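You operate a simulated robot arm through the tools that you are given. There is no shell and no other tool. Be economical: measure what you need, move in short steps, check, and stop when the job is done.

You run a simulated two-armed robot. Do the job below in one go: nothing can be reset, and whatever is moved stays where it is left.

## Task
Get ready to charge cell seven: cell on the mat, supply set to its label, cradle's contact arm open.
Fine: hold the twin cell holder still while the cell comes out; volts and amps as on the label; output stays off. Set down upright: what you pick out.

It is judged by the outcome, as a careful person would: the job done as asked, and still so three seconds after it is handed in. It fails if anything else is knocked over, pushed out of place, dropped, spilled or broken.

## Robot
Two 6-joint arms with two-finger parallel grippers on one trunk, on a base that drives. Base frame: it is fixed to the floor where the robot stands at the start and does not move with it; the origin is under the middle of the robot, x ahead of it, y to its left, z up; the surface under the hand at the start is at about z = 768. Units: mm, degrees, N and s.
The left shoulder is at the start at [80, 216, 1584], the right one opposite. With the tool pointing down near the work surface each hand reaches from about 100 to 620 mm from the robot's upright axis, wherever it stands, measured 20 degrees to its own side. Places, roughly: amps knob [800, 300, 800]; bench supply [900, 400, 800]; contact arm of the cradle [800, 700, 800]; output key [800, 400, 800]; top of the mat [500, 400, 800]; volts knob [800, 300, 800]. Payload 3.43 kg a hand.
The tool frame of a hand sits at the grasp point between the pads (the TCP): z along the fingers, y along the line on which they close. The tips reach 30 mm beyond it. Largest opening 94 mm; finger width 28, thickness 10; the body of the gripper, 50 by 96 mm, starts 55 mm behind the TCP.
Orientation is told as [roll, pitch, yaw] about the base's x, y, z axes, in that order, counted from this pose: with the fingers straight down and closing along the base's y, the tool's x points along the base's -x, its y along +y and its z along -z.

## Interface
- The arms move only by the tool drive_tool. It takes "left_motion", "right_motion" or both (then of equal length, played together; a hand with none holds still); each is a list of rows, each a list of 3 entries, a list of its own where there are three numbers: the turn, a rotation vector about the tool's x, y, z in degrees, then the shift along the tool's x, y, z in mm, then the closure, from 0 (fully open) to 1 (shut). In form: [[[wx, wy, wz], [dx, dy, dz], grip], ...]. A call has 1 to 12 rows; each row is the pose to reach, as a shift and turn from the pose commanded when the call began, along the tool's axes at that moment. Each row takes 0.2 s and may step no farther than 50 mm and 8.6 degrees from the row before; otherwise, or with a gripper value out of range, the whole call is refused. Where a pose cannot be reached the arm comes as near as it can. A force on the tool above 40 N (or 10 N above the force at the start of the call, whichever is more), or a blocked arm, ends the call early, and 0.2 s more pass. Each finger travels about 72 mm/s and halts on what it meets, pressing with about 41 N; the grip force reading is that of the motor and also rises with nothing between the fingers. The clock runs only during rows and for 0.2 s after the last one: add rows that repeat a pose to give the fingers time. The reply holds the time, the measured pose of the TCP, the force on the tool along the base axes, the opening and the grip force, in the units named above and with some noise, with the torque about the TCP (base axes, N m) and any sound that the robot's microphone picked up, and new pictures: "pictures" is both (left out), scene, wrist or none (wrist: the cameras of the hands that moved).
- Cameras (640 x 400 px; columns grow to the right, rows downward): "scene" is now at [103, 46.3, 1745]; the picture's right is [0.47, -0.88, 0.00], its down [-0.72, -0.38, -0.58] and it looks along [0.51, 0.27, -0.82] (base axes); focal length 285 px, centre (320, 200). "left" rides on the left gripper at [76, -14, -102] in its tool frame; the picture's right is [0.18, 0.98, 0.00], its down [-0.75, 0.14, -0.64] and it looks along [-0.63, 0.12, 0.77] (tool axes); focal length 243 px, centre (320, 200). "right" rides on the right gripper at [76, 14, -102] in its tool frame; the picture's right is [-0.18, 0.98, 0.00], its down [-0.75, -0.14, -0.64] and it looks along [-0.63, -0.12, 0.77] (tool axes); focal length 243 px, centre (320, 200). There is no depth. A picture from a camera that has moved, and an enlarged one, comes with that camera's place and axes in the base frame and with its lens. The place of the scene camera against the robot may be out by one fixed shift of up to 25 mm in any direction.
- raise_lower(by): slides the trunk up (or, below 0, down) by that many mm; the arms and the scene camera ride with it, the base frame stays. It gives what a move gives, with no picture.
- steer(legs): drives the robot by 1 to 6 legs, each [ahead, left, turn to the left] in mm, mm and degrees, along the robot's own axes; the way and the turn of a leg run together, so that a leg with both is an arc; at most 1500 mm and 180 degrees a leg. The arms and the cameras ride along, it lands a little off, and it stops where it bumps. It gives what a move gives, and a new picture of the scene camera.
- aim_head(pan, tilt): turns the head with the scene camera to pan (to the left, within 86 degrees either way) and tilt (down, from -29 to 69), counted from straight ahead of the robot. It gives what a move gives, and a new picture of the scene camera.
- enlarge(camera, box): a new picture of the part [left, top, right, bottom] of that camera's present view, enlarged. No time passes.
- finish_job(): hands the job in; it is judged then, once.

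Work in short steps. Places have to be worked out from the pictures, the camera data and where the tool is seen: move nearer, look again, correct. Check each grasp and each placing, and mend what went wrong. You have 120 turns and 260 pictures in all, those below and enlarged ones among them. Open the grippers and draw the arms clear of the work before you hand the job in, unless the task says otherwise; then end with one line.

The tools are called by a JSON object that holds its "method" and its "body". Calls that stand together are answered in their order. drive_tool: Moves the arms, as the interface text tells. Its arguments: {"type":"object","properties":{"left_motion":{"type":"array"},"right_motion":{"type":"array"},"pictures":{"type":"string","enum":["both","scene","wrist","none"]}},"required":[]} The other tools are called the same way: raise_lower (by) slides the trunk up or down; steer (legs) drives the base; aim_head (pan, tilt) turns the head that bears the scene camera; enlarge (camera, box) takes an enlarged picture of a part of a camera's view; finish_job () hands the job in.

At the start:

```text
time_s: 0.0
left_ee_pos: [421.0, 490.5, 999.0]
left_tcp_rot: [0.0, -0.1, 0.0]
left_force: [0.5, -0.4, -0.3]
left_torque: [-0.02, 0.01, 0.0]
left_opening: 93.9
left_gripper_force: 0.0
right_ee_pos: [613.6, -13.8, 1123.9]
right_tcp_rot: [0.0, 0.0, -0.1]
right_force: [0.4, -0.3, -0.1]
right_torque: [0.05, 0.02, -0.01]
right_opening: 94.0
right_gripper_force: 0.1
trunk travel left (down, up): [-814.0, 26.0]
robot x, y, heading: [-4.0, 1.6, 0.2]
head pan, tilt: [28.0, 54.8]
```

scene: 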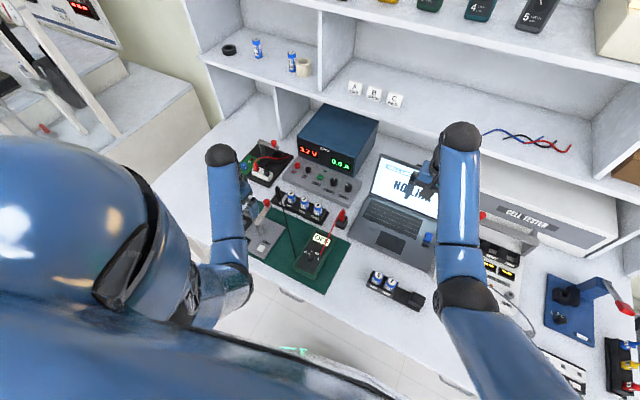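
right: 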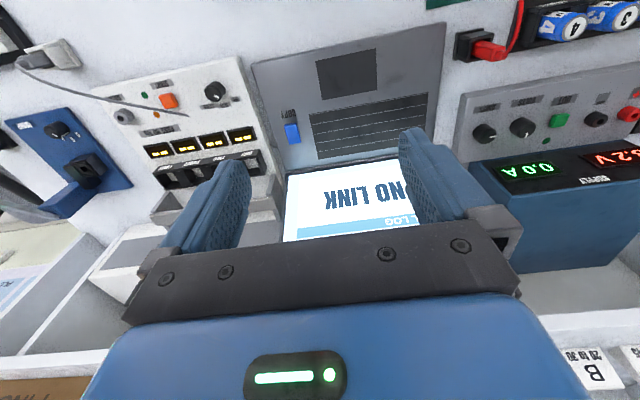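
left: 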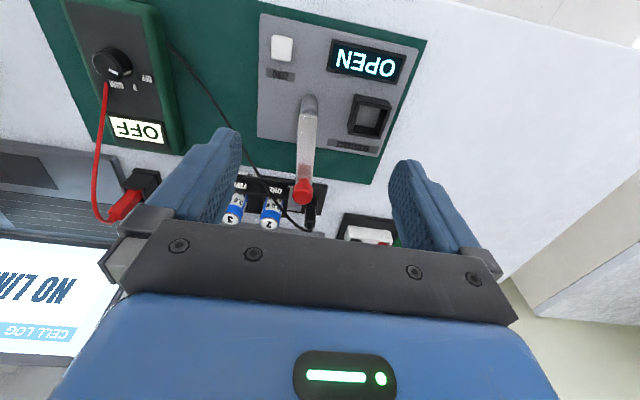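

The scene is crowded; I start with enlarged views to identify the cells, the holders, the cradle and the supply.

{"method": "enlarge", "body": {"camera": "scene", "box": [220, 100, 440, 320]}}

{"method": "enlarge", "body": {"camera": "scene", "box": [440, 190, 640, 400]}}

{"method": "enlarge", "body": {"camera": "scene", "box": [200, 0, 420, 120]}}

{"method": "enlarge", "body": {"camera": "left", "box": [40, 0, 440, 250]}}

```text
1.82 times, centred on (330, 210) of scene
camera zoom: at [103.0, 46.3, 1745.0], right [0.47, -0.88, 0.0], down [-0.72, -0.38, -0.58], along [0.51, 0.27, -0.82], focal length 518 px, centre (302, 182)
```

zoom: 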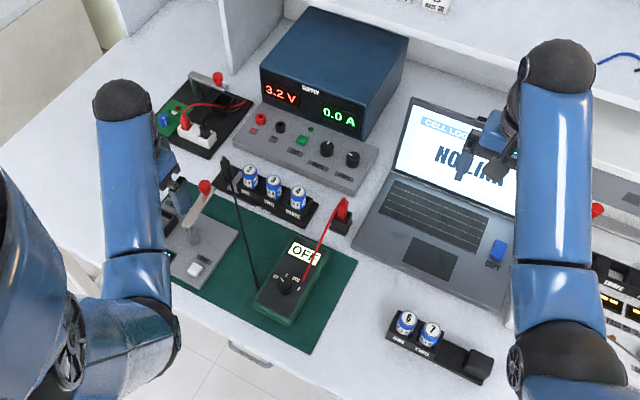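

```text
1.90 times, centred on (540, 295) of scene
camera zoom: at [103.0, 46.3, 1745.0], right [0.47, -0.88, 0.0], down [-0.72, -0.38, -0.58], along [0.51, 0.27, -0.82], focal length 543 px, centre (-99, 19)
```

zoom: 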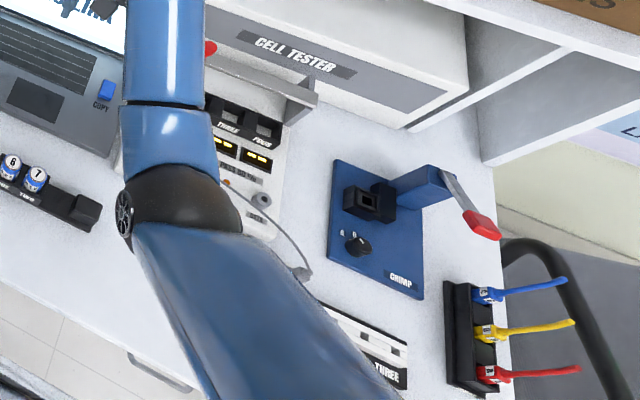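

```text
2.91 times, centred on (310, 60) of scene
camera zoom: at [103.0, 46.3, 1745.0], right [0.47, -0.88, 0.0], down [-0.72, -0.38, -0.58], along [0.51, 0.27, -0.82], focal length 829 px, centre (349, 607)
```

zoom: 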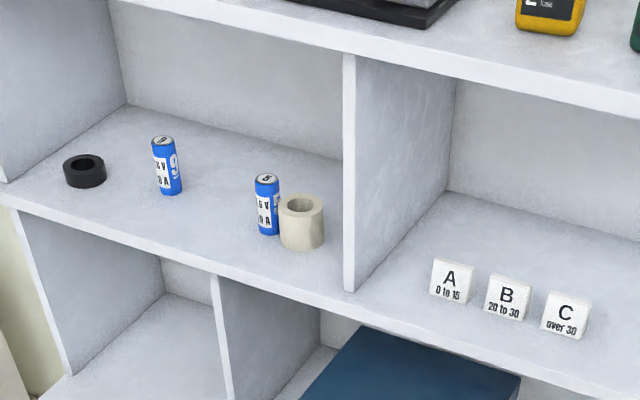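

```text
1.60 times, centred on (240, 125) of left
camera zoom: at [344.5, 475.6, 1100.9], right [-0.18, 0.98, 0.0], down [0.75, 0.14, 0.64], along [0.63, 0.12, -0.77], focal length 388 px, centre (448, 320)
```

zoom: 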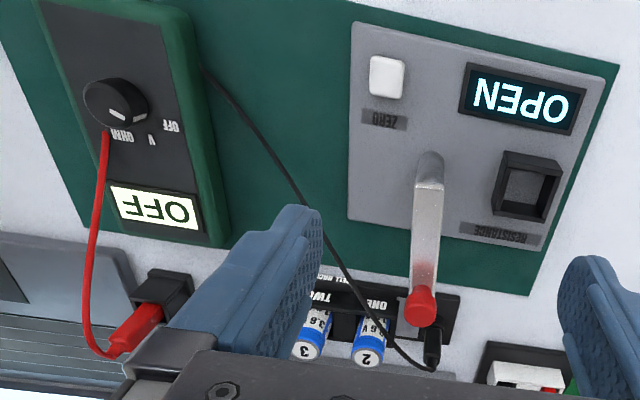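

{"method": "enlarge", "body": {"camera": "scene", "box": [235, 130, 305, 190]}}

{"method": "enlarge", "body": {"camera": "scene", "box": [360, 260, 430, 315]}}

{"method": "enlarge", "body": {"camera": "scene", "box": [285, 100, 385, 210]}}

{"method": "enlarge", "body": {"camera": "right", "box": [440, 20, 640, 200]}}

```text
6.67 times, centred on (270, 160) of scene
camera zoom: at [103.0, 46.3, 1745.0], right [0.47, -0.88, 0.0], down [-0.72, -0.38, -0.58], along [0.51, 0.27, -0.82], focal length 1899 px, centre (653, 467)
```

zoom: 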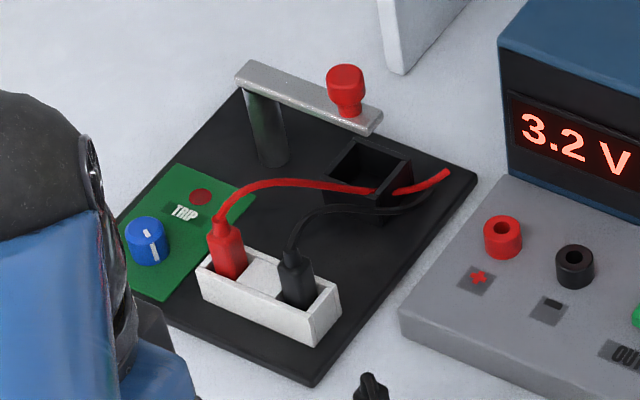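

```text
7.27 times, centred on (395, 288) of scene
camera zoom: at [103.0, 46.3, 1745.0], right [0.47, -0.88, 0.0], down [-0.72, -0.38, -0.58], along [0.51, 0.27, -0.82], focal length 2072 px, centre (-226, -436)
```

zoom: 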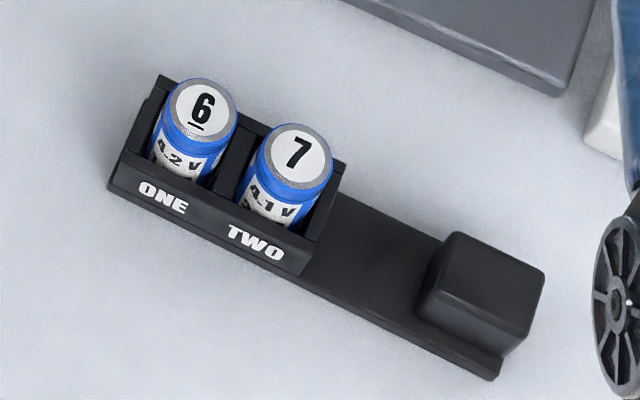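

```text
3.64 times, centred on (335, 155) of scene
camera zoom: at [103.0, 46.3, 1745.0], right [0.47, -0.88, 0.0], down [-0.72, -0.38, -0.58], along [0.51, 0.27, -0.82], focal length 1036 px, centre (266, 364)
```

zoom: 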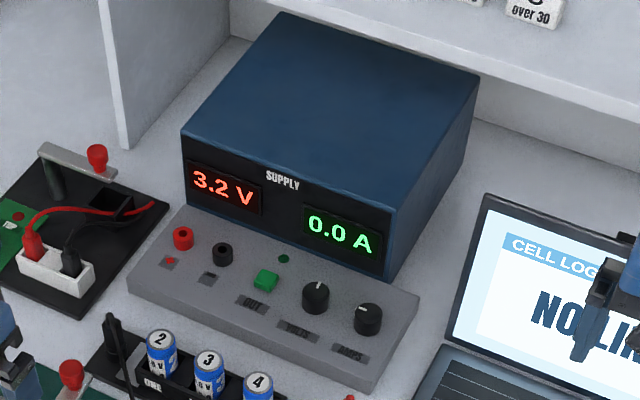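

```text
2.22 times, centred on (540, 110) of right
camera zoom: at [535.7, -0.9, 1225.5], right [0.18, 0.98, 0.0], down [0.75, -0.14, 0.64], along [0.63, -0.12, -0.77], focal length 539 px, centre (-169, 400)
```

zoom: 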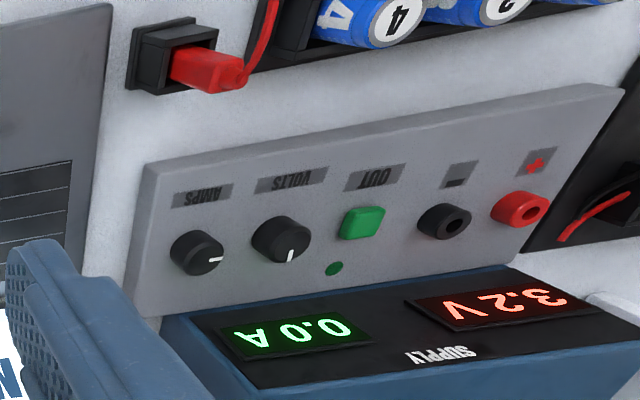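

Cells 6 and 7 stand in the twin holder, roughly at x 492, y 33 and -11, with its block near y -108. The supply reads 3.2 V, 0.0 A, and the cradle arm seems to lie over its well. I bring the right hand over the holder block to look closer.

{"method": "drive_tool", "body": {"right_motion": [[[0, 0, 0], [24, -19, 30], 0], [[0, 0, 0], [48, -38, 60], 0], [[0, 0, 0], [72, -56, 90], 0], [[0, 0, 0], [96, -75, 120], 0], [[0, 0, 0], [120, -94, 150], 0]]}}

```text
time_s: 1.2
left_ee_pos: [418.8, 488.9, 1000.6]
left_tcp_rot: [0.0, 0.1, 0.0]
left_force: [-0.1, 0.1, 0.2]
left_torque: [-0.03, -0.01, 0.01]
left_opening: 94.0
left_gripper_force: 0.1
right_ee_pos: [490.4, -109.1, 972.5]
right_tcp_rot: [0.1, 0.0, 0.0]
right_force: [-0.2, -0.3, -0.4]
right_torque: [-0.01, 0.0, 0.02]
right_opening: 94.2
right_gripper_force: 0.0
trunk travel left (down, up): [-814.0, 26.0]
robot x, y, heading: [-1.0, 0.6, -0.1]
head pan, tilt: [28.0, 54.8]
camera scene: at [101.6, 45.0, 1745.2], right [0.47, -0.88, 0.0], down [-0.72, -0.38, -0.58], along [0.51, 0.27, -0.82], focal length 285 px, centre (320, 200)
camera right: at [415.3, -95.1, 1074.2], right [0.18, 0.98, 0.0], down [0.75, -0.14, 0.64], along [0.63, -0.12, -0.77], focal length 243 px, centre (320, 200)
```

scene: 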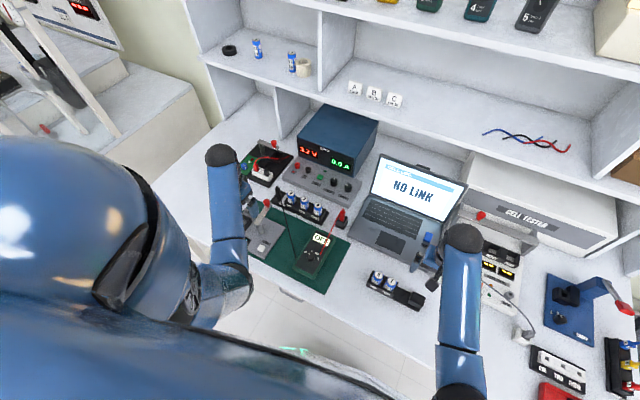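
right: 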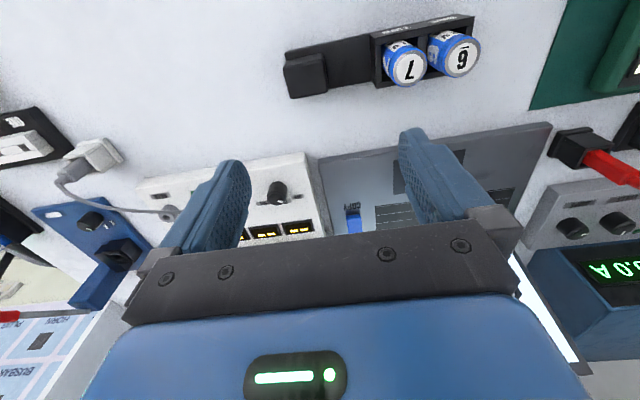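

The holder is now seen by the right wrist camera; I zoom in to measure.

{"method": "enlarge", "body": {"camera": "right", "box": [270, 0, 490, 110]}}

{"method": "enlarge", "body": {"camera": "scene", "box": [360, 260, 430, 315]}}

```text
2.91 times, centred on (380, 55) of right
camera zoom: at [415.3, -95.1, 1074.2], right [0.18, 0.98, 0.0], down [0.75, -0.14, 0.64], along [0.63, -0.12, -0.77], focal length 706 px, centre (146, 622)
```

zoom: 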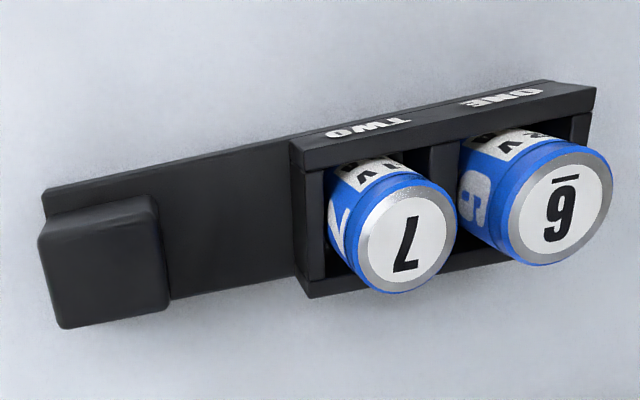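

```text
7.27 times, centred on (395, 288) of scene
camera zoom: at [101.6, 45.0, 1745.2], right [0.47, -0.88, 0.0], down [-0.72, -0.38, -0.58], along [0.51, 0.27, -0.82], focal length 2072 px, centre (-226, -436)
```

zoom: 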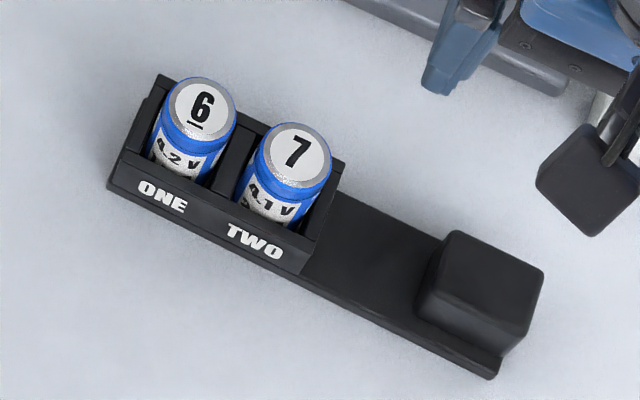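

Holder box spans about x 453–499, y −54…36; cell 7 near (477, −28), block near (478, −122), aligned with the base axes. I turn the right hand by +90° above the block so its fingers close along x.

{"method": "drive_tool", "body": {"right_motion": [[[0, 0, -8.2], [1, -1, 6], 0], [[0, 0, -16.4], [2, -2, 12], 0], [[0, 0, -24.6], [3, -3, 18], 0], [[0, 0, -32.8], [4, -4, 24], 0], [[0, 0, -41], [6, -5, 30], 0], [[0, 0, -49.2], [7, -6, 36], 0], [[0, 0, -57.4], [8, -7, 42], 0], [[0, 0, -65.6], [9, -8, 48], 0], [[0, 0, -73.8], [11, -10, 54], 0], [[0, 0, -82], [13, -12, 60], 0], [[0, 0, -90], [14, -13, 66], 0]]}}

```text
time_s: 3.6
left_ee_pos: [420.2, 489.4, 999.1]
left_tcp_rot: [-0.1, 0.0, 0.0]
left_force: [-0.1, 0.5, -0.1]
left_torque: [0.0, 0.03, -0.03]
left_opening: 93.9
left_gripper_force: 0.1
right_ee_pos: [479.1, -121.0, 907.8]
right_tcp_rot: [0.0, 0.0, 90.1]
right_force: [-0.6, -0.3, 0.6]
right_torque: [0.01, 0.0, 0.01]
right_opening: 94.2
right_gripper_force: 0.0
trunk travel left (down, up): [-814.0, 26.0]
robot x, y, heading: [3.5, -0.9, -0.2]
head pan, tilt: [28.0, 54.8]
camera scene: at [103.2, 46.3, 1745.0], right [0.47, -0.88, 0.0], down [-0.72, -0.38, -0.58], along [0.51, 0.27, -0.82], focal length 285 px, centre (320, 200)
camera right: at [464.5, -198.1, 1009.3], right [-0.98, 0.18, 0.0], down [0.14, 0.75, 0.64], along [0.12, 0.63, -0.77], focal length 243 px, centre (320, 200)
```

scene: 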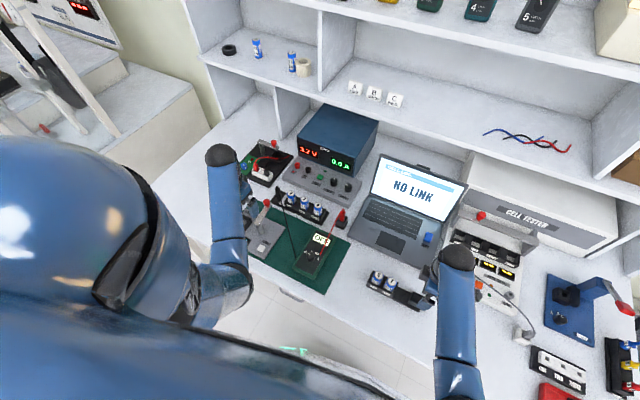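
right: 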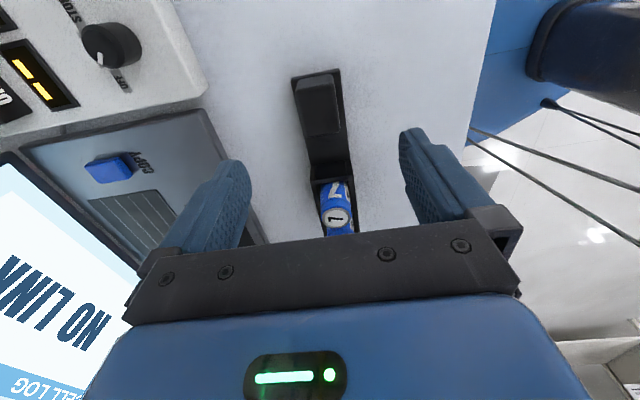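

{"method": "enlarge", "body": {"camera": "right", "box": [250, 50, 410, 240]}}

```text
2.11 times, centred on (330, 145) of right
camera zoom: at [464.5, -198.1, 1009.3], right [-0.98, 0.18, 0.0], down [0.14, 0.75, 0.64], along [0.12, 0.63, -0.77], focal length 511 px, centre (299, 316)
```

zoom: 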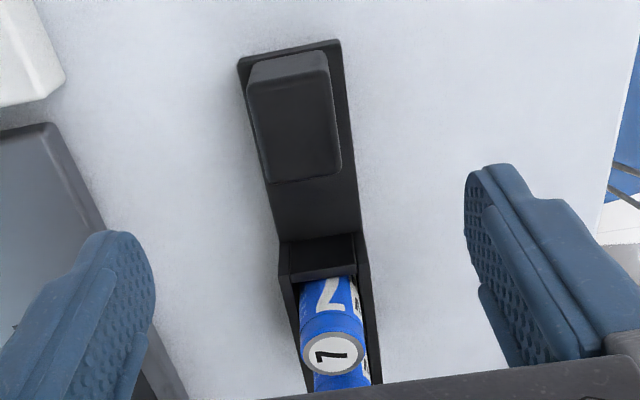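

The block is right below (480, −123, top ≈798), cell top near z 826. I tilt the right hand 15° outward (wrist to −y) and lower it to just above the block, fingers part closed.

{"method": "drive_tool", "body": {"right_motion": [[[0, -5, 0], [1, 0, 20], 0.2], [[0, -10, 0], [3, -1, 40], 0.3], [[0, -15, 0], [5, -1, 62], 0.3], [[0, -15, 0], [5, -1, 62], 0.3]]}}

```text
time_s: 4.6
left_ee_pos: [420.0, 489.6, 1000.3]
left_tcp_rot: [0.0, 0.0, 0.0]
left_force: [-0.6, -0.1, -0.7]
left_torque: [0.02, -0.02, 0.01]
left_opening: 94.3
left_gripper_force: 0.1
right_ee_pos: [480.1, -128.2, 844.9]
right_tcp_rot: [0.1, -15.1, 90.0]
right_force: [0.5, 0.9, 0.8]
right_torque: [0.03, -0.04, 0.03]
right_opening: 66.0
right_gripper_force: 0.0
trunk travel left (down, up): [-814.0, 26.0]
robot x, y, heading: [-2.5, 1.9, -0.0]
head pan, tilt: [28.0, 54.8]
camera scene: at [103.0, 46.5, 1745.0], right [0.47, -0.88, 0.0], down [-0.72, -0.38, -0.58], along [0.51, 0.27, -0.82], focal length 285 px, centre (320, 200)
camera right: at [464.7, -228.8, 923.3], right [-0.98, 0.18, 0.05], down [0.14, 0.56, 0.82], along [0.12, 0.81, -0.58], focal length 243 px, centre (320, 200)
```

scene: 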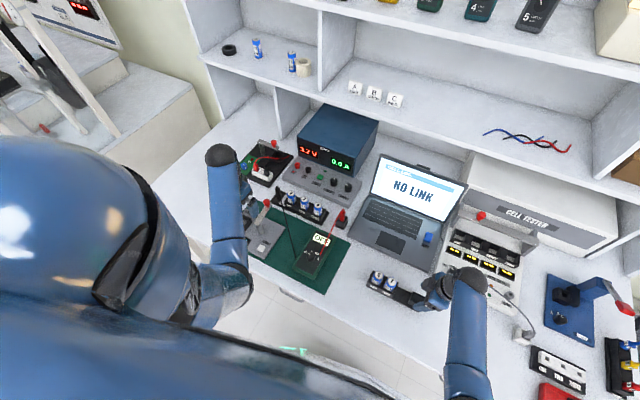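
right: 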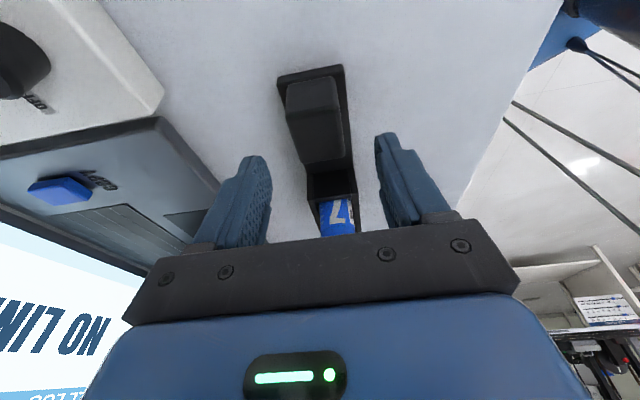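

The block sits centred between the fingers. I go straight down about 29 mm.

{"method": "drive_tool", "body": {"right_motion": [[[0, 0, 0], [2.5, 0, 9.5], 0.3], [[0, 0, 0], [5, 0, 19], 0.3], [[0, 0, 0], [7.5, 0, 28], 0.3]], "pictures": "wrist"}}

{"method": "enlarge", "body": {"camera": "scene", "box": [360, 250, 480, 325]}}

```text
time_s: 5.4
left_ee_pos: [421.3, 490.9, 999.9]
left_tcp_rot: [-0.1, -0.1, 0.0]
left_force: [0.8, -0.7, -0.7]
left_torque: [-0.03, -0.01, 0.03]
left_opening: 94.2
left_gripper_force: 0.0
right_ee_pos: [479.1, -125.8, 816.6]
right_tcp_rot: [0.1, -15.0, 90.0]
right_force: [-0.4, 0.0, 0.3]
right_torque: [-0.03, 0.03, 0.03]
right_opening: 65.7
right_gripper_force: 0.0
trunk travel left (down, up): [-814.0, 26.0]
robot x, y, heading: [-0.8, -0.2, 0.0]
head pan, tilt: [28.0, 54.8]
camera right: at [465.2, -227.4, 896.1], right [-0.98, 0.18, 0.05], down [0.14, 0.56, 0.82], along [0.12, 0.81, -0.58], focal length 243 px, centre (320, 200)
```

right: 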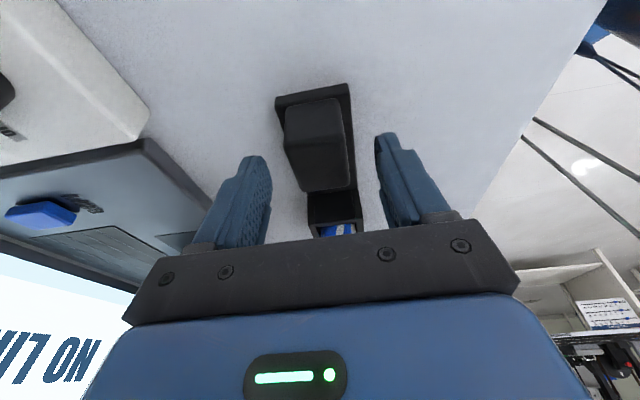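

```text
5.33 times, centred on (420, 288) of scene
camera zoom: at [103.1, 46.4, 1745.0], right [0.47, -0.88, 0.0], down [-0.72, -0.38, -0.58], along [0.51, 0.27, -0.82], focal length 1519 px, centre (-213, -267)
```

zoom: 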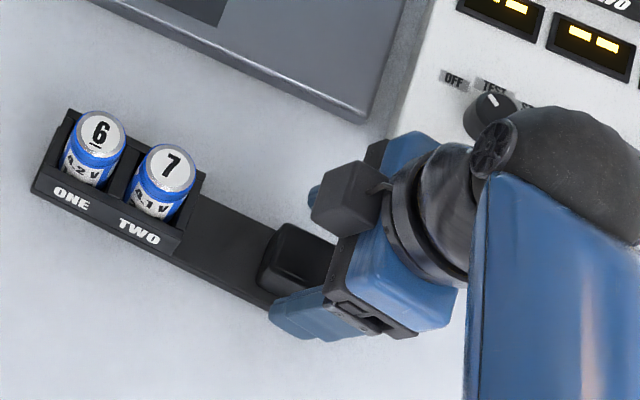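

Fingers straddle the block; I close and check the opening.

{"method": "drive_tool", "body": {"right_motion": [[[0, 0, 0], [0, 0, 0], 0.5], [[0, 0, 0], [0, 0, 0], 0.6], [[0, 0, 0], [0, 0, 0], 0.7], [[0, 0, 0], [0, 0, 0], 0.75]], "pictures": "wrist"}}

{"method": "enlarge", "body": {"camera": "scene", "box": [360, 250, 480, 325]}}

```text
time_s: 6.4
left_ee_pos: [420.0, 489.8, 1000.0]
left_tcp_rot: [0.0, -0.1, 0.0]
left_force: [-0.8, -1.4, 0.4]
left_torque: [-0.01, -0.01, -0.02]
left_opening: 94.0
left_gripper_force: 0.0
right_ee_pos: [479.7, -127.2, 818.1]
right_tcp_rot: [0.0, -14.9, 90.0]
right_force: [0.9, 0.1, 0.1]
right_torque: [0.09, -0.04, -0.05]
right_opening: 33.0
right_gripper_force: 41.1
trunk travel left (down, up): [-814.0, 26.0]
robot x, y, heading: [-1.5, 0.8, 0.1]
head pan, tilt: [28.0, 54.8]
camera right: at [465.1, -227.4, 896.1], right [-0.98, 0.18, 0.05], down [0.14, 0.56, 0.82], along [0.12, 0.81, -0.58], focal length 243 px, centre (320, 200)
```

right: 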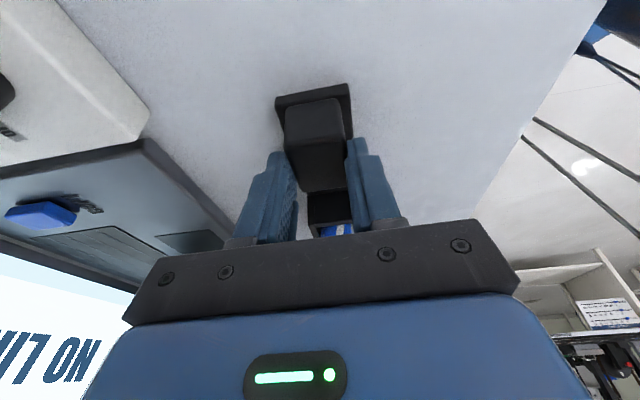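

```text
5.33 times, centred on (420, 288) of scene
camera zoom: at [103.2, 46.3, 1745.0], right [0.47, -0.88, 0.0], down [-0.72, -0.38, -0.58], along [0.51, 0.27, -0.82], focal length 1519 px, centre (-213, -267)
```

zoom: 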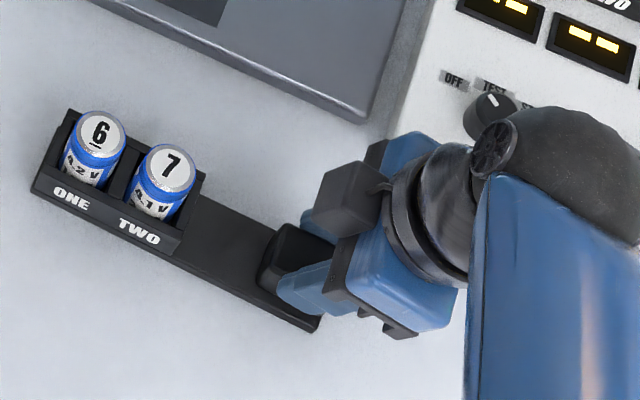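

The block is held (33 mm, 41 N) and the holder has not shifted. Now the left hand swings over toward cell 7, turning −90°, staying high.

{"method": "drive_tool", "body": {"left_motion": [[[0, 0, 8.2], [-5, -46, 0], 0], [[0, 0, 16.4], [-10, -92, 0], 0], [[0, 0, 24.6], [-15, -138, 0], 0], [[0, 0, 32.8], [-20, -184, 0], 0], [[0, 0, 41], [-25, -230, 0], 0], [[0, 0, 49.2], [-30, -276, 0], 0], [[0, 0, 57.4], [-36, -322, 0], 0], [[0, 0, 65.6], [-42, -368, 0], 0], [[0, 0, 73.8], [-48, -414, 0], 0], [[0, 0, 82], [-54, -460, 0], 0], [[0, 0, 90], [-58, -500, 0], 0], [[0, 0, 90], [-58, -515, 0], 0]]}}

```text
time_s: 9.0
left_ee_pos: [476.8, -26.6, 998.9]
left_tcp_rot: [0.0, 0.0, -90.1]
left_force: [0.6, -0.6, -0.8]
left_torque: [-0.06, 0.01, -0.01]
left_opening: 94.1
left_gripper_force: 0.2
right_ee_pos: [478.7, -126.7, 817.1]
right_tcp_rot: [-0.1, -15.1, 90.0]
right_force: [0.0, -0.9, 0.7]
right_torque: [0.11, 0.03, 0.11]
right_opening: 33.1
right_gripper_force: 41.1
trunk travel left (down, up): [-814.0, 26.0]
robot x, y, heading: [-2.6, -2.3, -0.1]
head pan, tilt: [28.0, 54.8]
camera scene: at [102.9, 45.9, 1745.0], right [0.47, -0.88, 0.0], down [-0.72, -0.38, -0.58], along [0.51, 0.27, -0.82], focal length 285 px, centre (320, 200)
camera left: at [462.2, 49.5, 1100.4], right [0.98, 0.18, 0.0], down [0.14, -0.75, 0.64], along [0.12, -0.63, -0.77], focal length 243 px, centre (320, 200)
```

scene: 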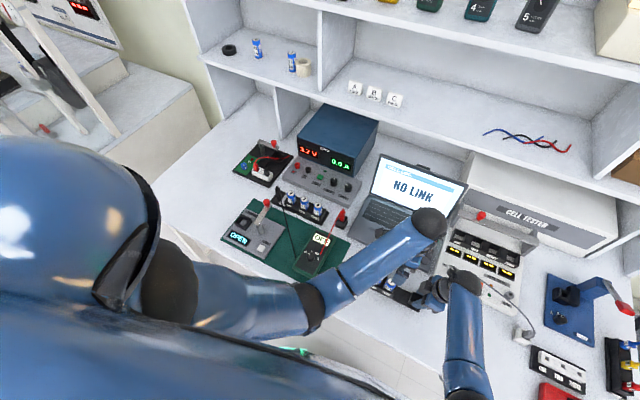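
left: 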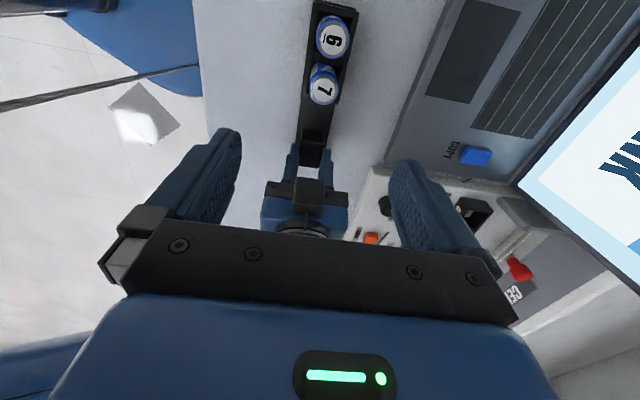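

{"method": "enlarge", "body": {"camera": "left", "box": [260, 0, 400, 180]}}

```text
2.22 times, centred on (330, 90) of left
camera zoom: at [462.2, 49.5, 1100.4], right [0.98, 0.18, 0.0], down [0.14, -0.75, 0.64], along [0.12, -0.63, -0.77], focal length 539 px, centre (298, 444)
```

zoom: 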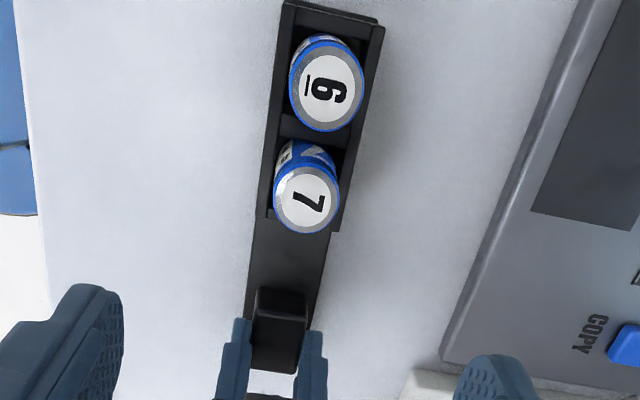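

Triangulated: cell 7's top is at about (480.7, −24.3, 824), diameter about 32 mm. I descend over it to z ≈ 885 and look.

{"method": "drive_tool", "body": {"left_motion": [[[0, 0, 0], [1, 1, 40], 0], [[0, 0, 0], [2, 2, 80], 0.1], [[0, 0, 0], [2, 3, 114], 0.2], [[0, 0, 0], [2, 3, 114], 0.2]]}}

{"method": "enlarge", "body": {"camera": "scene", "box": [340, 230, 480, 330]}}

```text
time_s: 10.0
left_ee_pos: [480.8, -22.2, 885.5]
left_tcp_rot: [0.1, 0.0, -89.9]
left_force: [-0.3, 0.6, 0.1]
left_torque: [-0.01, 0.01, -0.02]
left_opening: 75.3
left_gripper_force: 0.1
right_ee_pos: [478.0, -126.1, 818.1]
right_tcp_rot: [0.0, -15.0, 90.0]
right_force: [-0.4, -1.3, 0.2]
right_torque: [0.04, 0.03, 0.0]
right_opening: 33.0
right_gripper_force: 41.1
trunk travel left (down, up): [-814.0, 26.0]
robot x, y, heading: [1.6, -2.0, -0.2]
head pan, tilt: [28.0, 54.8]
camera scene: at [102.9, 46.0, 1745.0], right [0.47, -0.88, 0.0], down [-0.72, -0.38, -0.58], along [0.51, 0.27, -0.82], focal length 285 px, centre (320, 200)
camera left: at [467.9, 53.9, 987.3], right [0.98, 0.18, 0.0], down [0.14, -0.75, 0.64], along [0.12, -0.63, -0.77], focal length 243 px, centre (320, 200)
```

scene: 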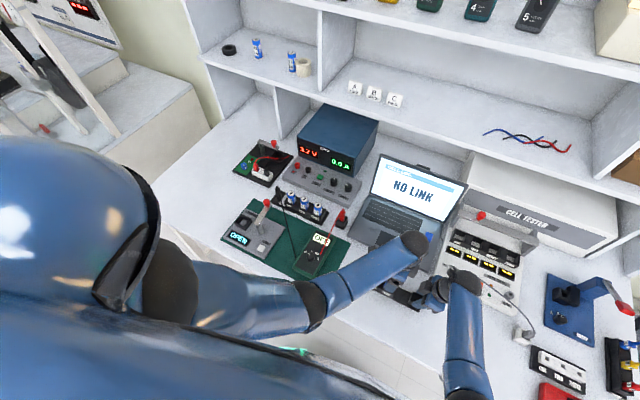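
left: 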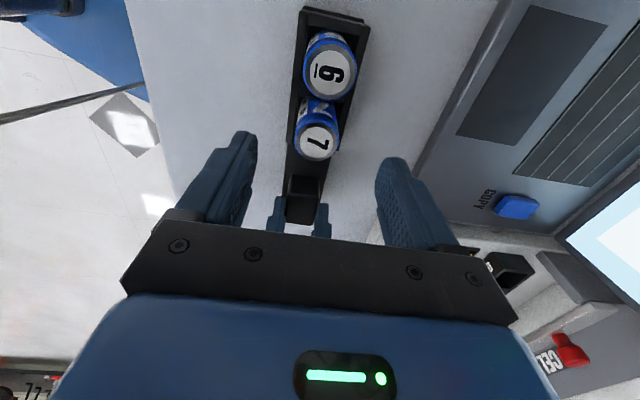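

```text
4.00 times, centred on (410, 280) of scene
camera zoom: at [102.9, 46.0, 1745.0], right [0.47, -0.88, 0.0], down [-0.72, -0.38, -0.58], along [0.51, 0.27, -0.82], focal length 1139 px, centre (-40, -120)
```

zoom: 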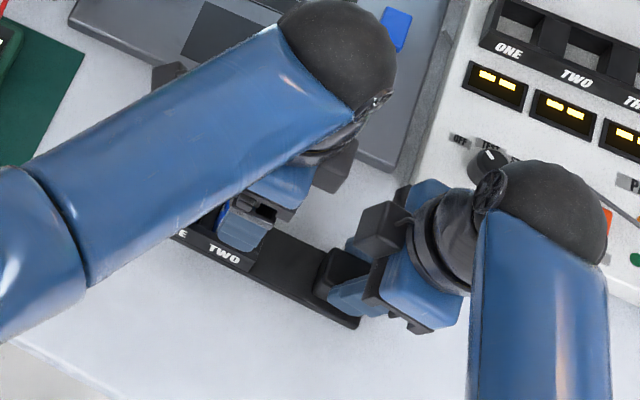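

Cell 7 is slightly right of the tool line (y ≈ −26); I correct and descend to z ≈ 834, so tips stay around 804.

{"method": "drive_tool", "body": {"left_motion": [[[0, 0, 0], [-3, 0, 20], 0.2], [[0, 0, 0], [-3, 0, 38], 0.3], [[0, 0, 0], [-3, 0, 51], 0.3]], "pictures": "wrist"}}

{"method": "enlarge", "body": {"camera": "right", "box": [220, 60, 420, 250]}}

{"method": "enlarge", "body": {"camera": "scene", "box": [340, 230, 480, 330]}}

```text
time_s: 10.8
left_ee_pos: [479.1, -27.6, 835.0]
left_tcp_rot: [0.1, 0.0, -90.0]
left_force: [-0.5, -0.2, -0.9]
left_torque: [0.02, -0.01, 0.02]
left_opening: 66.0
left_gripper_force: 0.1
right_ee_pos: [479.9, -124.8, 816.7]
right_tcp_rot: [0.0, -15.0, 90.0]
right_force: [0.1, -0.9, 0.1]
right_torque: [-0.04, 0.01, 0.03]
right_opening: 32.8
right_gripper_force: 40.9
trunk travel left (down, up): [-814.0, 26.0]
robot x, y, heading: [0.8, -6.5, -0.1]
head pan, tilt: [28.0, 54.8]
camera left: at [466.7, 49.5, 935.8], right [0.98, 0.18, 0.0], down [0.14, -0.75, 0.64], along [0.12, -0.63, -0.77], focal length 243 px, centre (320, 200)
```

left: 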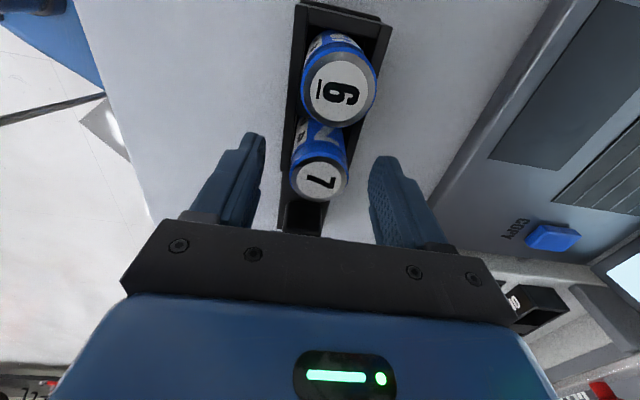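

```text
2.11 times, centred on (320, 155) of right
camera zoom: at [465.0, -227.6, 896.1], right [-0.98, 0.18, 0.05], down [0.14, 0.56, 0.82], along [0.12, 0.81, -0.58], focal length 511 px, centre (320, 295)
```

zoom: 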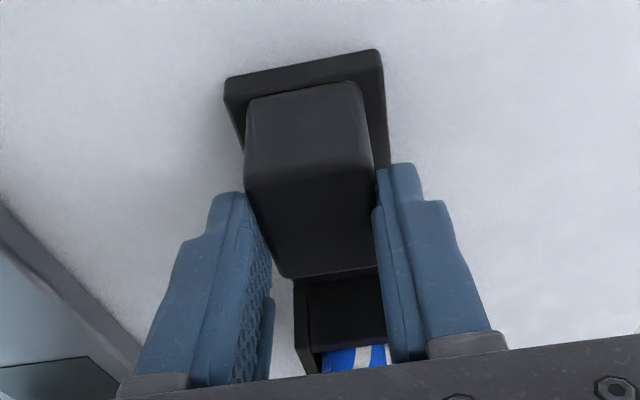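

```text
4.00 times, centred on (410, 280) of scene
camera zoom: at [103.1, 46.0, 1745.1], right [0.47, -0.88, 0.0], down [-0.72, -0.38, -0.58], along [0.51, 0.27, -0.82], focal length 1139 px, centre (-40, -120)
```

zoom: 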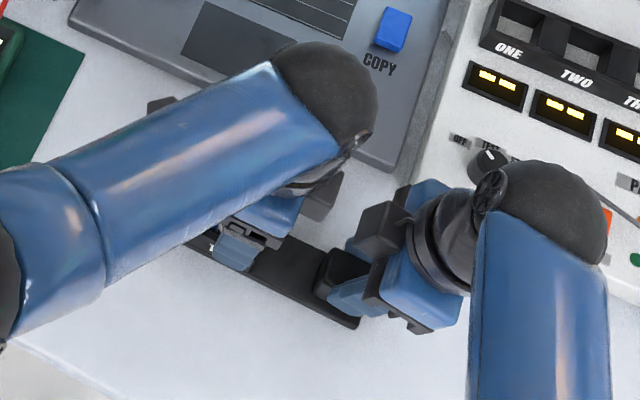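

Cell 7 is centred between the fingers. I close the left gripper on it.

{"method": "drive_tool", "body": {"left_motion": [[[0, 0, 0], [0, 0, 0], 0.5], [[0, 0, 0], [0, 0, 0], 0.6], [[0, 0, 0], [0, 0, 0], 0.7], [[0, 0, 0], [0, 0, 0], 0.75], [[0, 0, 0], [0, 0, 0], 0.75]], "pictures": "wrist"}}

```text
time_s: 12.0
left_ee_pos: [480.9, -26.4, 834.0]
left_tcp_rot: [0.0, 0.1, -90.0]
left_force: [0.3, 0.0, -0.1]
left_torque: [0.0, -0.02, 0.02]
left_opening: 31.2
left_gripper_force: 40.8
right_ee_pos: [478.5, -126.3, 816.9]
right_tcp_rot: [0.1, -15.0, 90.1]
right_force: [0.9, 0.0, 0.3]
right_torque: [-0.01, -0.02, 0.05]
right_opening: 33.3
right_gripper_force: 40.7
trunk travel left (down, up): [-814.0, 26.0]
robot x, y, heading: [0.0, -2.7, -0.2]
head pan, tilt: [28.0, 54.8]
camera left: at [466.8, 49.6, 935.9], right [0.98, 0.18, 0.0], down [0.14, -0.75, 0.64], along [0.12, -0.63, -0.77], focal length 243 px, centre (320, 200)
```

left: 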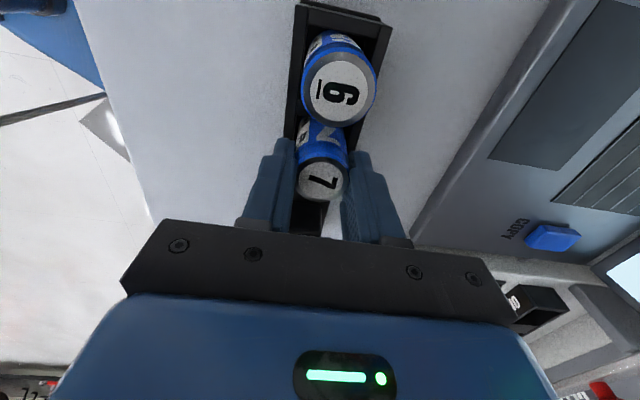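

The cell is gripped at 31 mm. I lift it straight up slowly while the right hand holds the holder.

{"method": "drive_tool", "body": {"left_motion": [[[0, 0, 0], [0, 0, -5], 0.75], [[0, 0, 0], [0, 0, -15], 0.75], [[0, 0, 0], [0, 0, -30], 0.75], [[0, 0, 0], [0, 0, -50], 0.75], [[0, 0, 0], [0, 0, -75], 0.75], [[0, 0, 0], [0, 0, -105], 0.75], [[0, 0, 0], [0, 0, -135], 0.75]]}}

{"method": "enlarge", "body": {"camera": "scene", "box": [340, 230, 480, 330]}}

```text
time_s: 13.6
left_ee_pos: [481.0, -25.3, 969.0]
left_tcp_rot: [0.0, 0.0, -90.0]
left_force: [-0.6, 1.0, -1.6]
left_torque: [-0.01, 0.0, 0.0]
left_opening: 31.1
left_gripper_force: 41.2
right_ee_pos: [479.0, -126.7, 817.8]
right_tcp_rot: [0.1, -15.0, 90.0]
right_force: [-0.3, -0.1, 1.0]
right_torque: [-0.05, 0.03, -0.01]
right_opening: 33.0
right_gripper_force: 41.0
trunk travel left (down, up): [-814.0, 26.0]
robot x, y, heading: [-4.1, 0.4, 0.1]
head pan, tilt: [28.0, 54.8]
camera scene: at [103.0, 46.1, 1745.0], right [0.47, -0.88, 0.0], down [-0.72, -0.38, -0.58], along [0.51, 0.27, -0.82], focal length 285 px, centre (320, 200)
camera left: at [467.2, 50.5, 1070.4], right [0.98, 0.18, 0.0], down [0.14, -0.75, 0.64], along [0.12, -0.63, -0.77], focal length 243 px, centre (320, 200)
```

scene: 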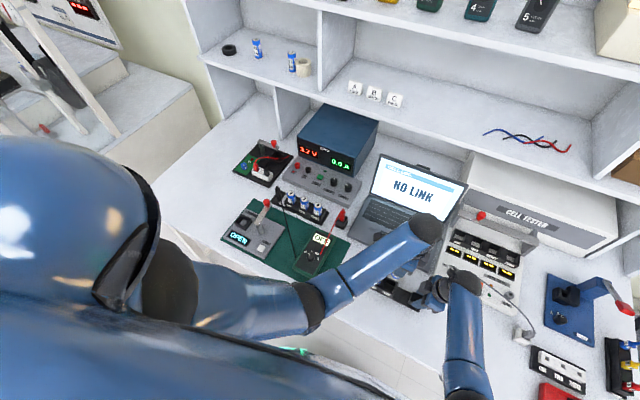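
left: 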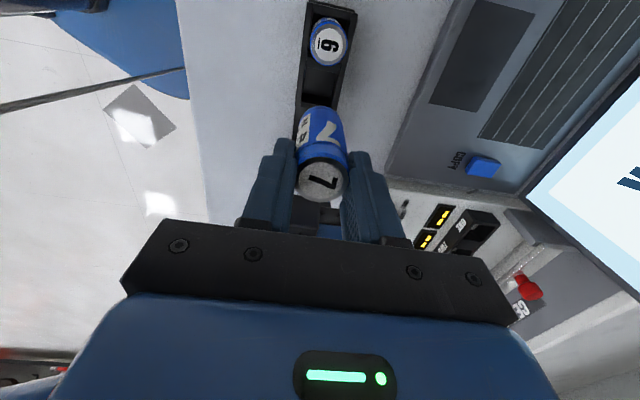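

```text
4.00 times, centred on (410, 280) of scene
camera zoom: at [103.0, 46.1, 1745.0], right [0.47, -0.88, 0.0], down [-0.72, -0.38, -0.58], along [0.51, 0.27, -0.82], focal length 1139 px, centre (-40, -120)
```

zoom: 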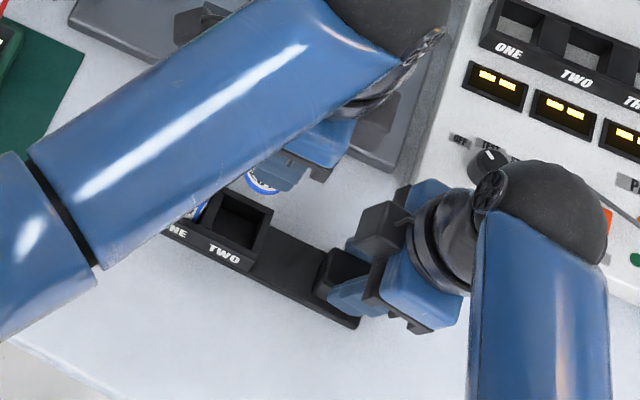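

The cell is out and the holder stayed put. I zoom on the label while I release the block with the right hand and back it off.

{"method": "enlarge", "body": {"camera": "left", "box": [280, 90, 370, 210]}}

{"method": "drive_tool", "body": {"right_motion": [[[0, 0, 0], [0, 0, 0], 0.5], [[0, 0, 0], [0, 0, 0], 0.3], [[0, 0, 0], [0, 0, 0], 0.3], [[0, 0, 0], [0, 0, -20], 0.3], [[0, 0, 0], [0, 0, -60], 0.3], [[0, 0, 0], [10, 0, -105], 0.3], [[0, 0, 0], [20, 0, -150], 0.3]], "pictures": "scene"}}

```text
3.33 times, centred on (325, 150) of left
camera zoom: at [467.2, 50.5, 1070.4], right [0.98, 0.18, 0.0], down [0.14, -0.75, 0.64], along [0.12, -0.63, -0.77], focal length 809 px, centre (303, 367)
```

zoom: 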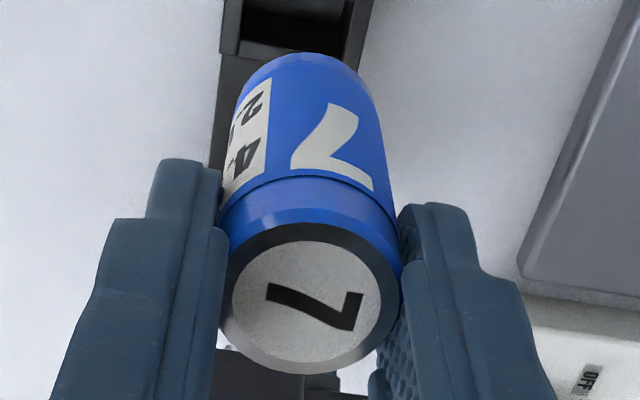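

```text
time_s: 15.2
left_ee_pos: [481.8, -26.4, 968.1]
left_tcp_rot: [0.0, 0.1, -90.1]
left_force: [-0.2, 0.0, -0.3]
left_torque: [0.0, -0.04, -0.03]
left_opening: 31.2
left_gripper_force: 40.9
right_ee_pos: [478.8, -182.3, 960.0]
right_tcp_rot: [0.0, -15.0, 90.0]
right_force: [0.1, -0.3, 0.1]
right_torque: [0.03, -0.05, 0.0]
right_opening: 65.5
right_gripper_force: 0.2
trunk travel left (down, up): [-814.0, 26.0]
robot x, y, heading: [-2.3, 2.0, 0.1]
head pan, tilt: [28.0, 54.8]
camera scene: at [103.1, 45.5, 1745.0], right [0.47, -0.88, 0.0], down [-0.72, -0.38, -0.58], along [0.51, 0.27, -0.82], focal length 285 px, centre (320, 200)
```

scene: 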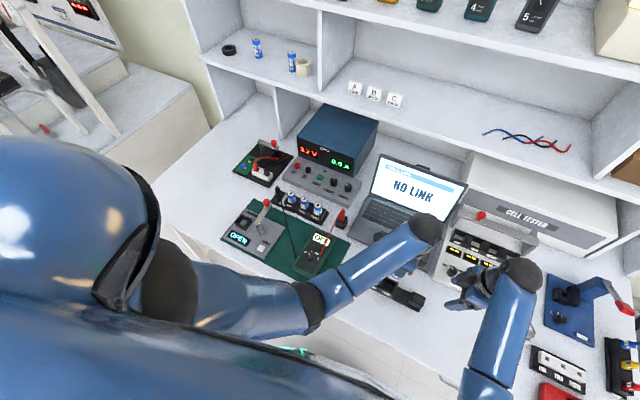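

Right hand is clear. Now I look at the mat to pick a free spot.

{"method": "enlarge", "body": {"camera": "scene", "box": [215, 170, 375, 300]}}

{"method": "enlarge", "body": {"camera": "scene", "box": [360, 260, 430, 315]}}

```text
3.08 times, centred on (295, 235) of scene
camera zoom: at [103.1, 45.5, 1745.0], right [0.47, -0.88, 0.0], down [-0.72, -0.38, -0.58], along [0.51, 0.27, -0.82], focal length 876 px, centre (397, 92)
```

zoom: 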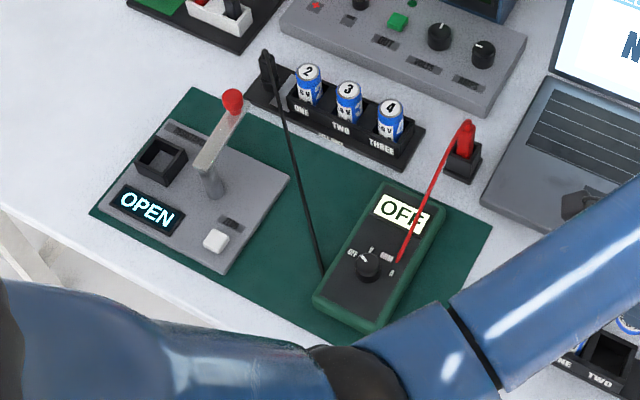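

```text
7.27 times, centred on (395, 288) of scene
camera zoom: at [103.1, 45.5, 1745.0], right [0.47, -0.88, 0.0], down [-0.72, -0.38, -0.58], along [0.51, 0.27, -0.82], focal length 2072 px, centre (-226, -436)
```

zoom: 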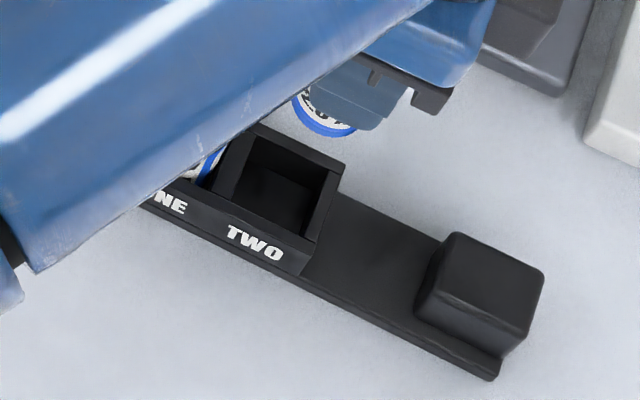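

The mat's gap between the tester (edge y ≈ 408) and the multimeter (edge y ≈ 298) is free; target about (395, 365), clear of the black lead. I carry the cell there high up.

{"method": "drive_tool", "body": {"left_motion": [[[0, 0, 0], [43, -10, 0], 0.75], [[0, 0, 0], [86, -20, 0], 0.75], [[0, 0, 0], [129, -30, 0], 0.75], [[0, 0, 0], [172, -40, 0], 0.75], [[0, 0, 0], [215, -50, 0], 0.75], [[0, 0, 0], [258, -60, 0], 0.75], [[0, 0, 0], [301, -70, 0], 0.75], [[0, 0, 0], [346, -79, 0], 0.75], [[0, 0, 0], [391, -86, 0], 0.75], [[0, 0, 0], [391, -86, 0], 0.75]]}}

```text
time_s: 17.4
left_ee_pos: [397.3, 362.8, 968.6]
left_tcp_rot: [0.0, 0.0, -90.1]
left_force: [-0.1, -1.3, -1.7]
left_torque: [0.05, 0.0, -0.02]
left_opening: 31.1
left_gripper_force: 41.3
right_ee_pos: [478.0, -182.5, 959.2]
right_tcp_rot: [0.1, -15.0, 90.0]
right_force: [0.5, -0.2, -0.5]
right_torque: [-0.04, 0.01, 0.01]
right_opening: 65.7
right_gripper_force: 0.0
trunk travel left (down, up): [-814.0, 26.0]
robot x, y, heading: [-1.9, -0.8, -0.2]
head pan, tilt: [28.0, 54.8]
camera scene: at [103.4, 46.1, 1745.0], right [0.47, -0.88, 0.0], down [-0.72, -0.38, -0.58], along [0.51, 0.27, -0.82], focal length 285 px, centre (320, 200)
camera left: at [382.9, 440.4, 1071.1], right [0.98, 0.18, 0.0], down [0.14, -0.75, 0.64], along [0.12, -0.63, -0.77], focal length 243 px, centre (320, 200)
```

scene: 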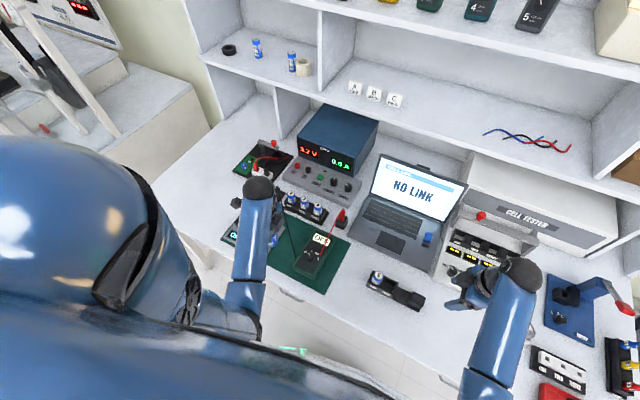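
left: 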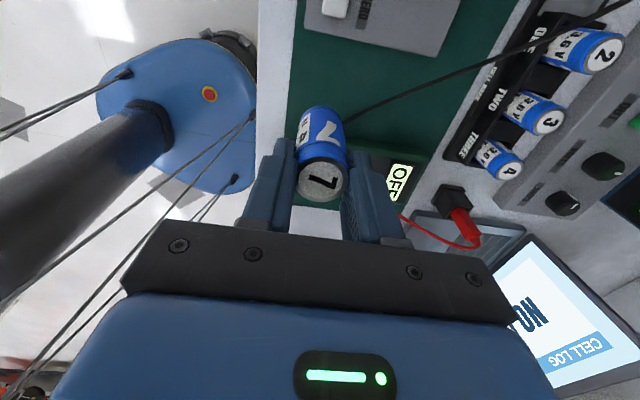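

The drop spot projects onto bare mat, ~30 mm in from its front edge and ~45 mm from the lead. I lower to z ≈ 845.

{"method": "drive_tool", "body": {"left_motion": [[[0, 0, 0], [0, 0, 40], 0.75], [[0, 0, 0], [0, 0, 80], 0.75], [[0, 0, 0], [0, 0, 110], 0.75], [[0, 0, 0], [0, 0, 122], 0.75]], "pictures": "wrist"}}

{"method": "enlarge", "body": {"camera": "scene", "box": [215, 170, 375, 300]}}

```text
time_s: 18.4
left_ee_pos: [396.0, 364.8, 849.8]
left_tcp_rot: [0.1, -0.1, -90.0]
left_force: [0.2, -0.7, -1.9]
left_torque: [0.0, 0.01, 0.01]
left_opening: 31.0
left_gripper_force: 41.3
right_ee_pos: [479.8, -183.2, 957.8]
right_tcp_rot: [0.0, -15.0, 90.0]
right_force: [0.6, -0.2, -0.3]
right_torque: [0.04, 0.02, -0.01]
right_opening: 65.7
right_gripper_force: 0.1
trunk travel left (down, up): [-814.0, 26.0]
robot x, y, heading: [2.2, -3.9, 0.0]
head pan, tilt: [28.0, 54.8]
camera left: at [381.7, 441.7, 951.2], right [0.98, 0.18, 0.0], down [0.14, -0.75, 0.64], along [0.12, -0.63, -0.77], focal length 243 px, centre (320, 200)
```

left: 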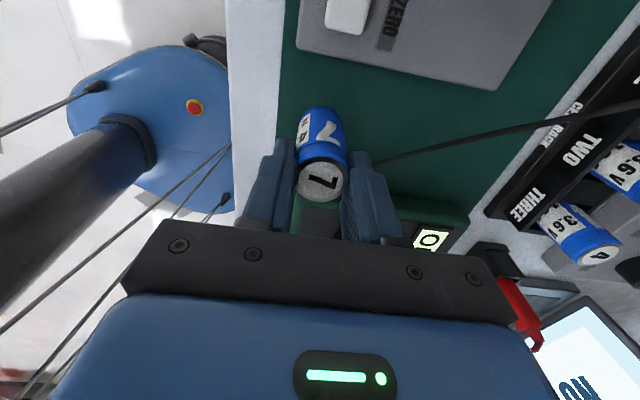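

```text
3.08 times, centred on (295, 235) of scene
camera zoom: at [103.1, 46.5, 1745.0], right [0.47, -0.88, 0.0], down [-0.72, -0.38, -0.58], along [0.51, 0.27, -0.82], focal length 876 px, centre (397, 92)
```

zoom: 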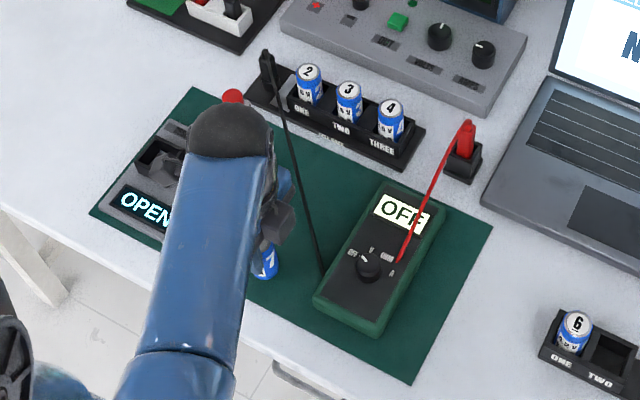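

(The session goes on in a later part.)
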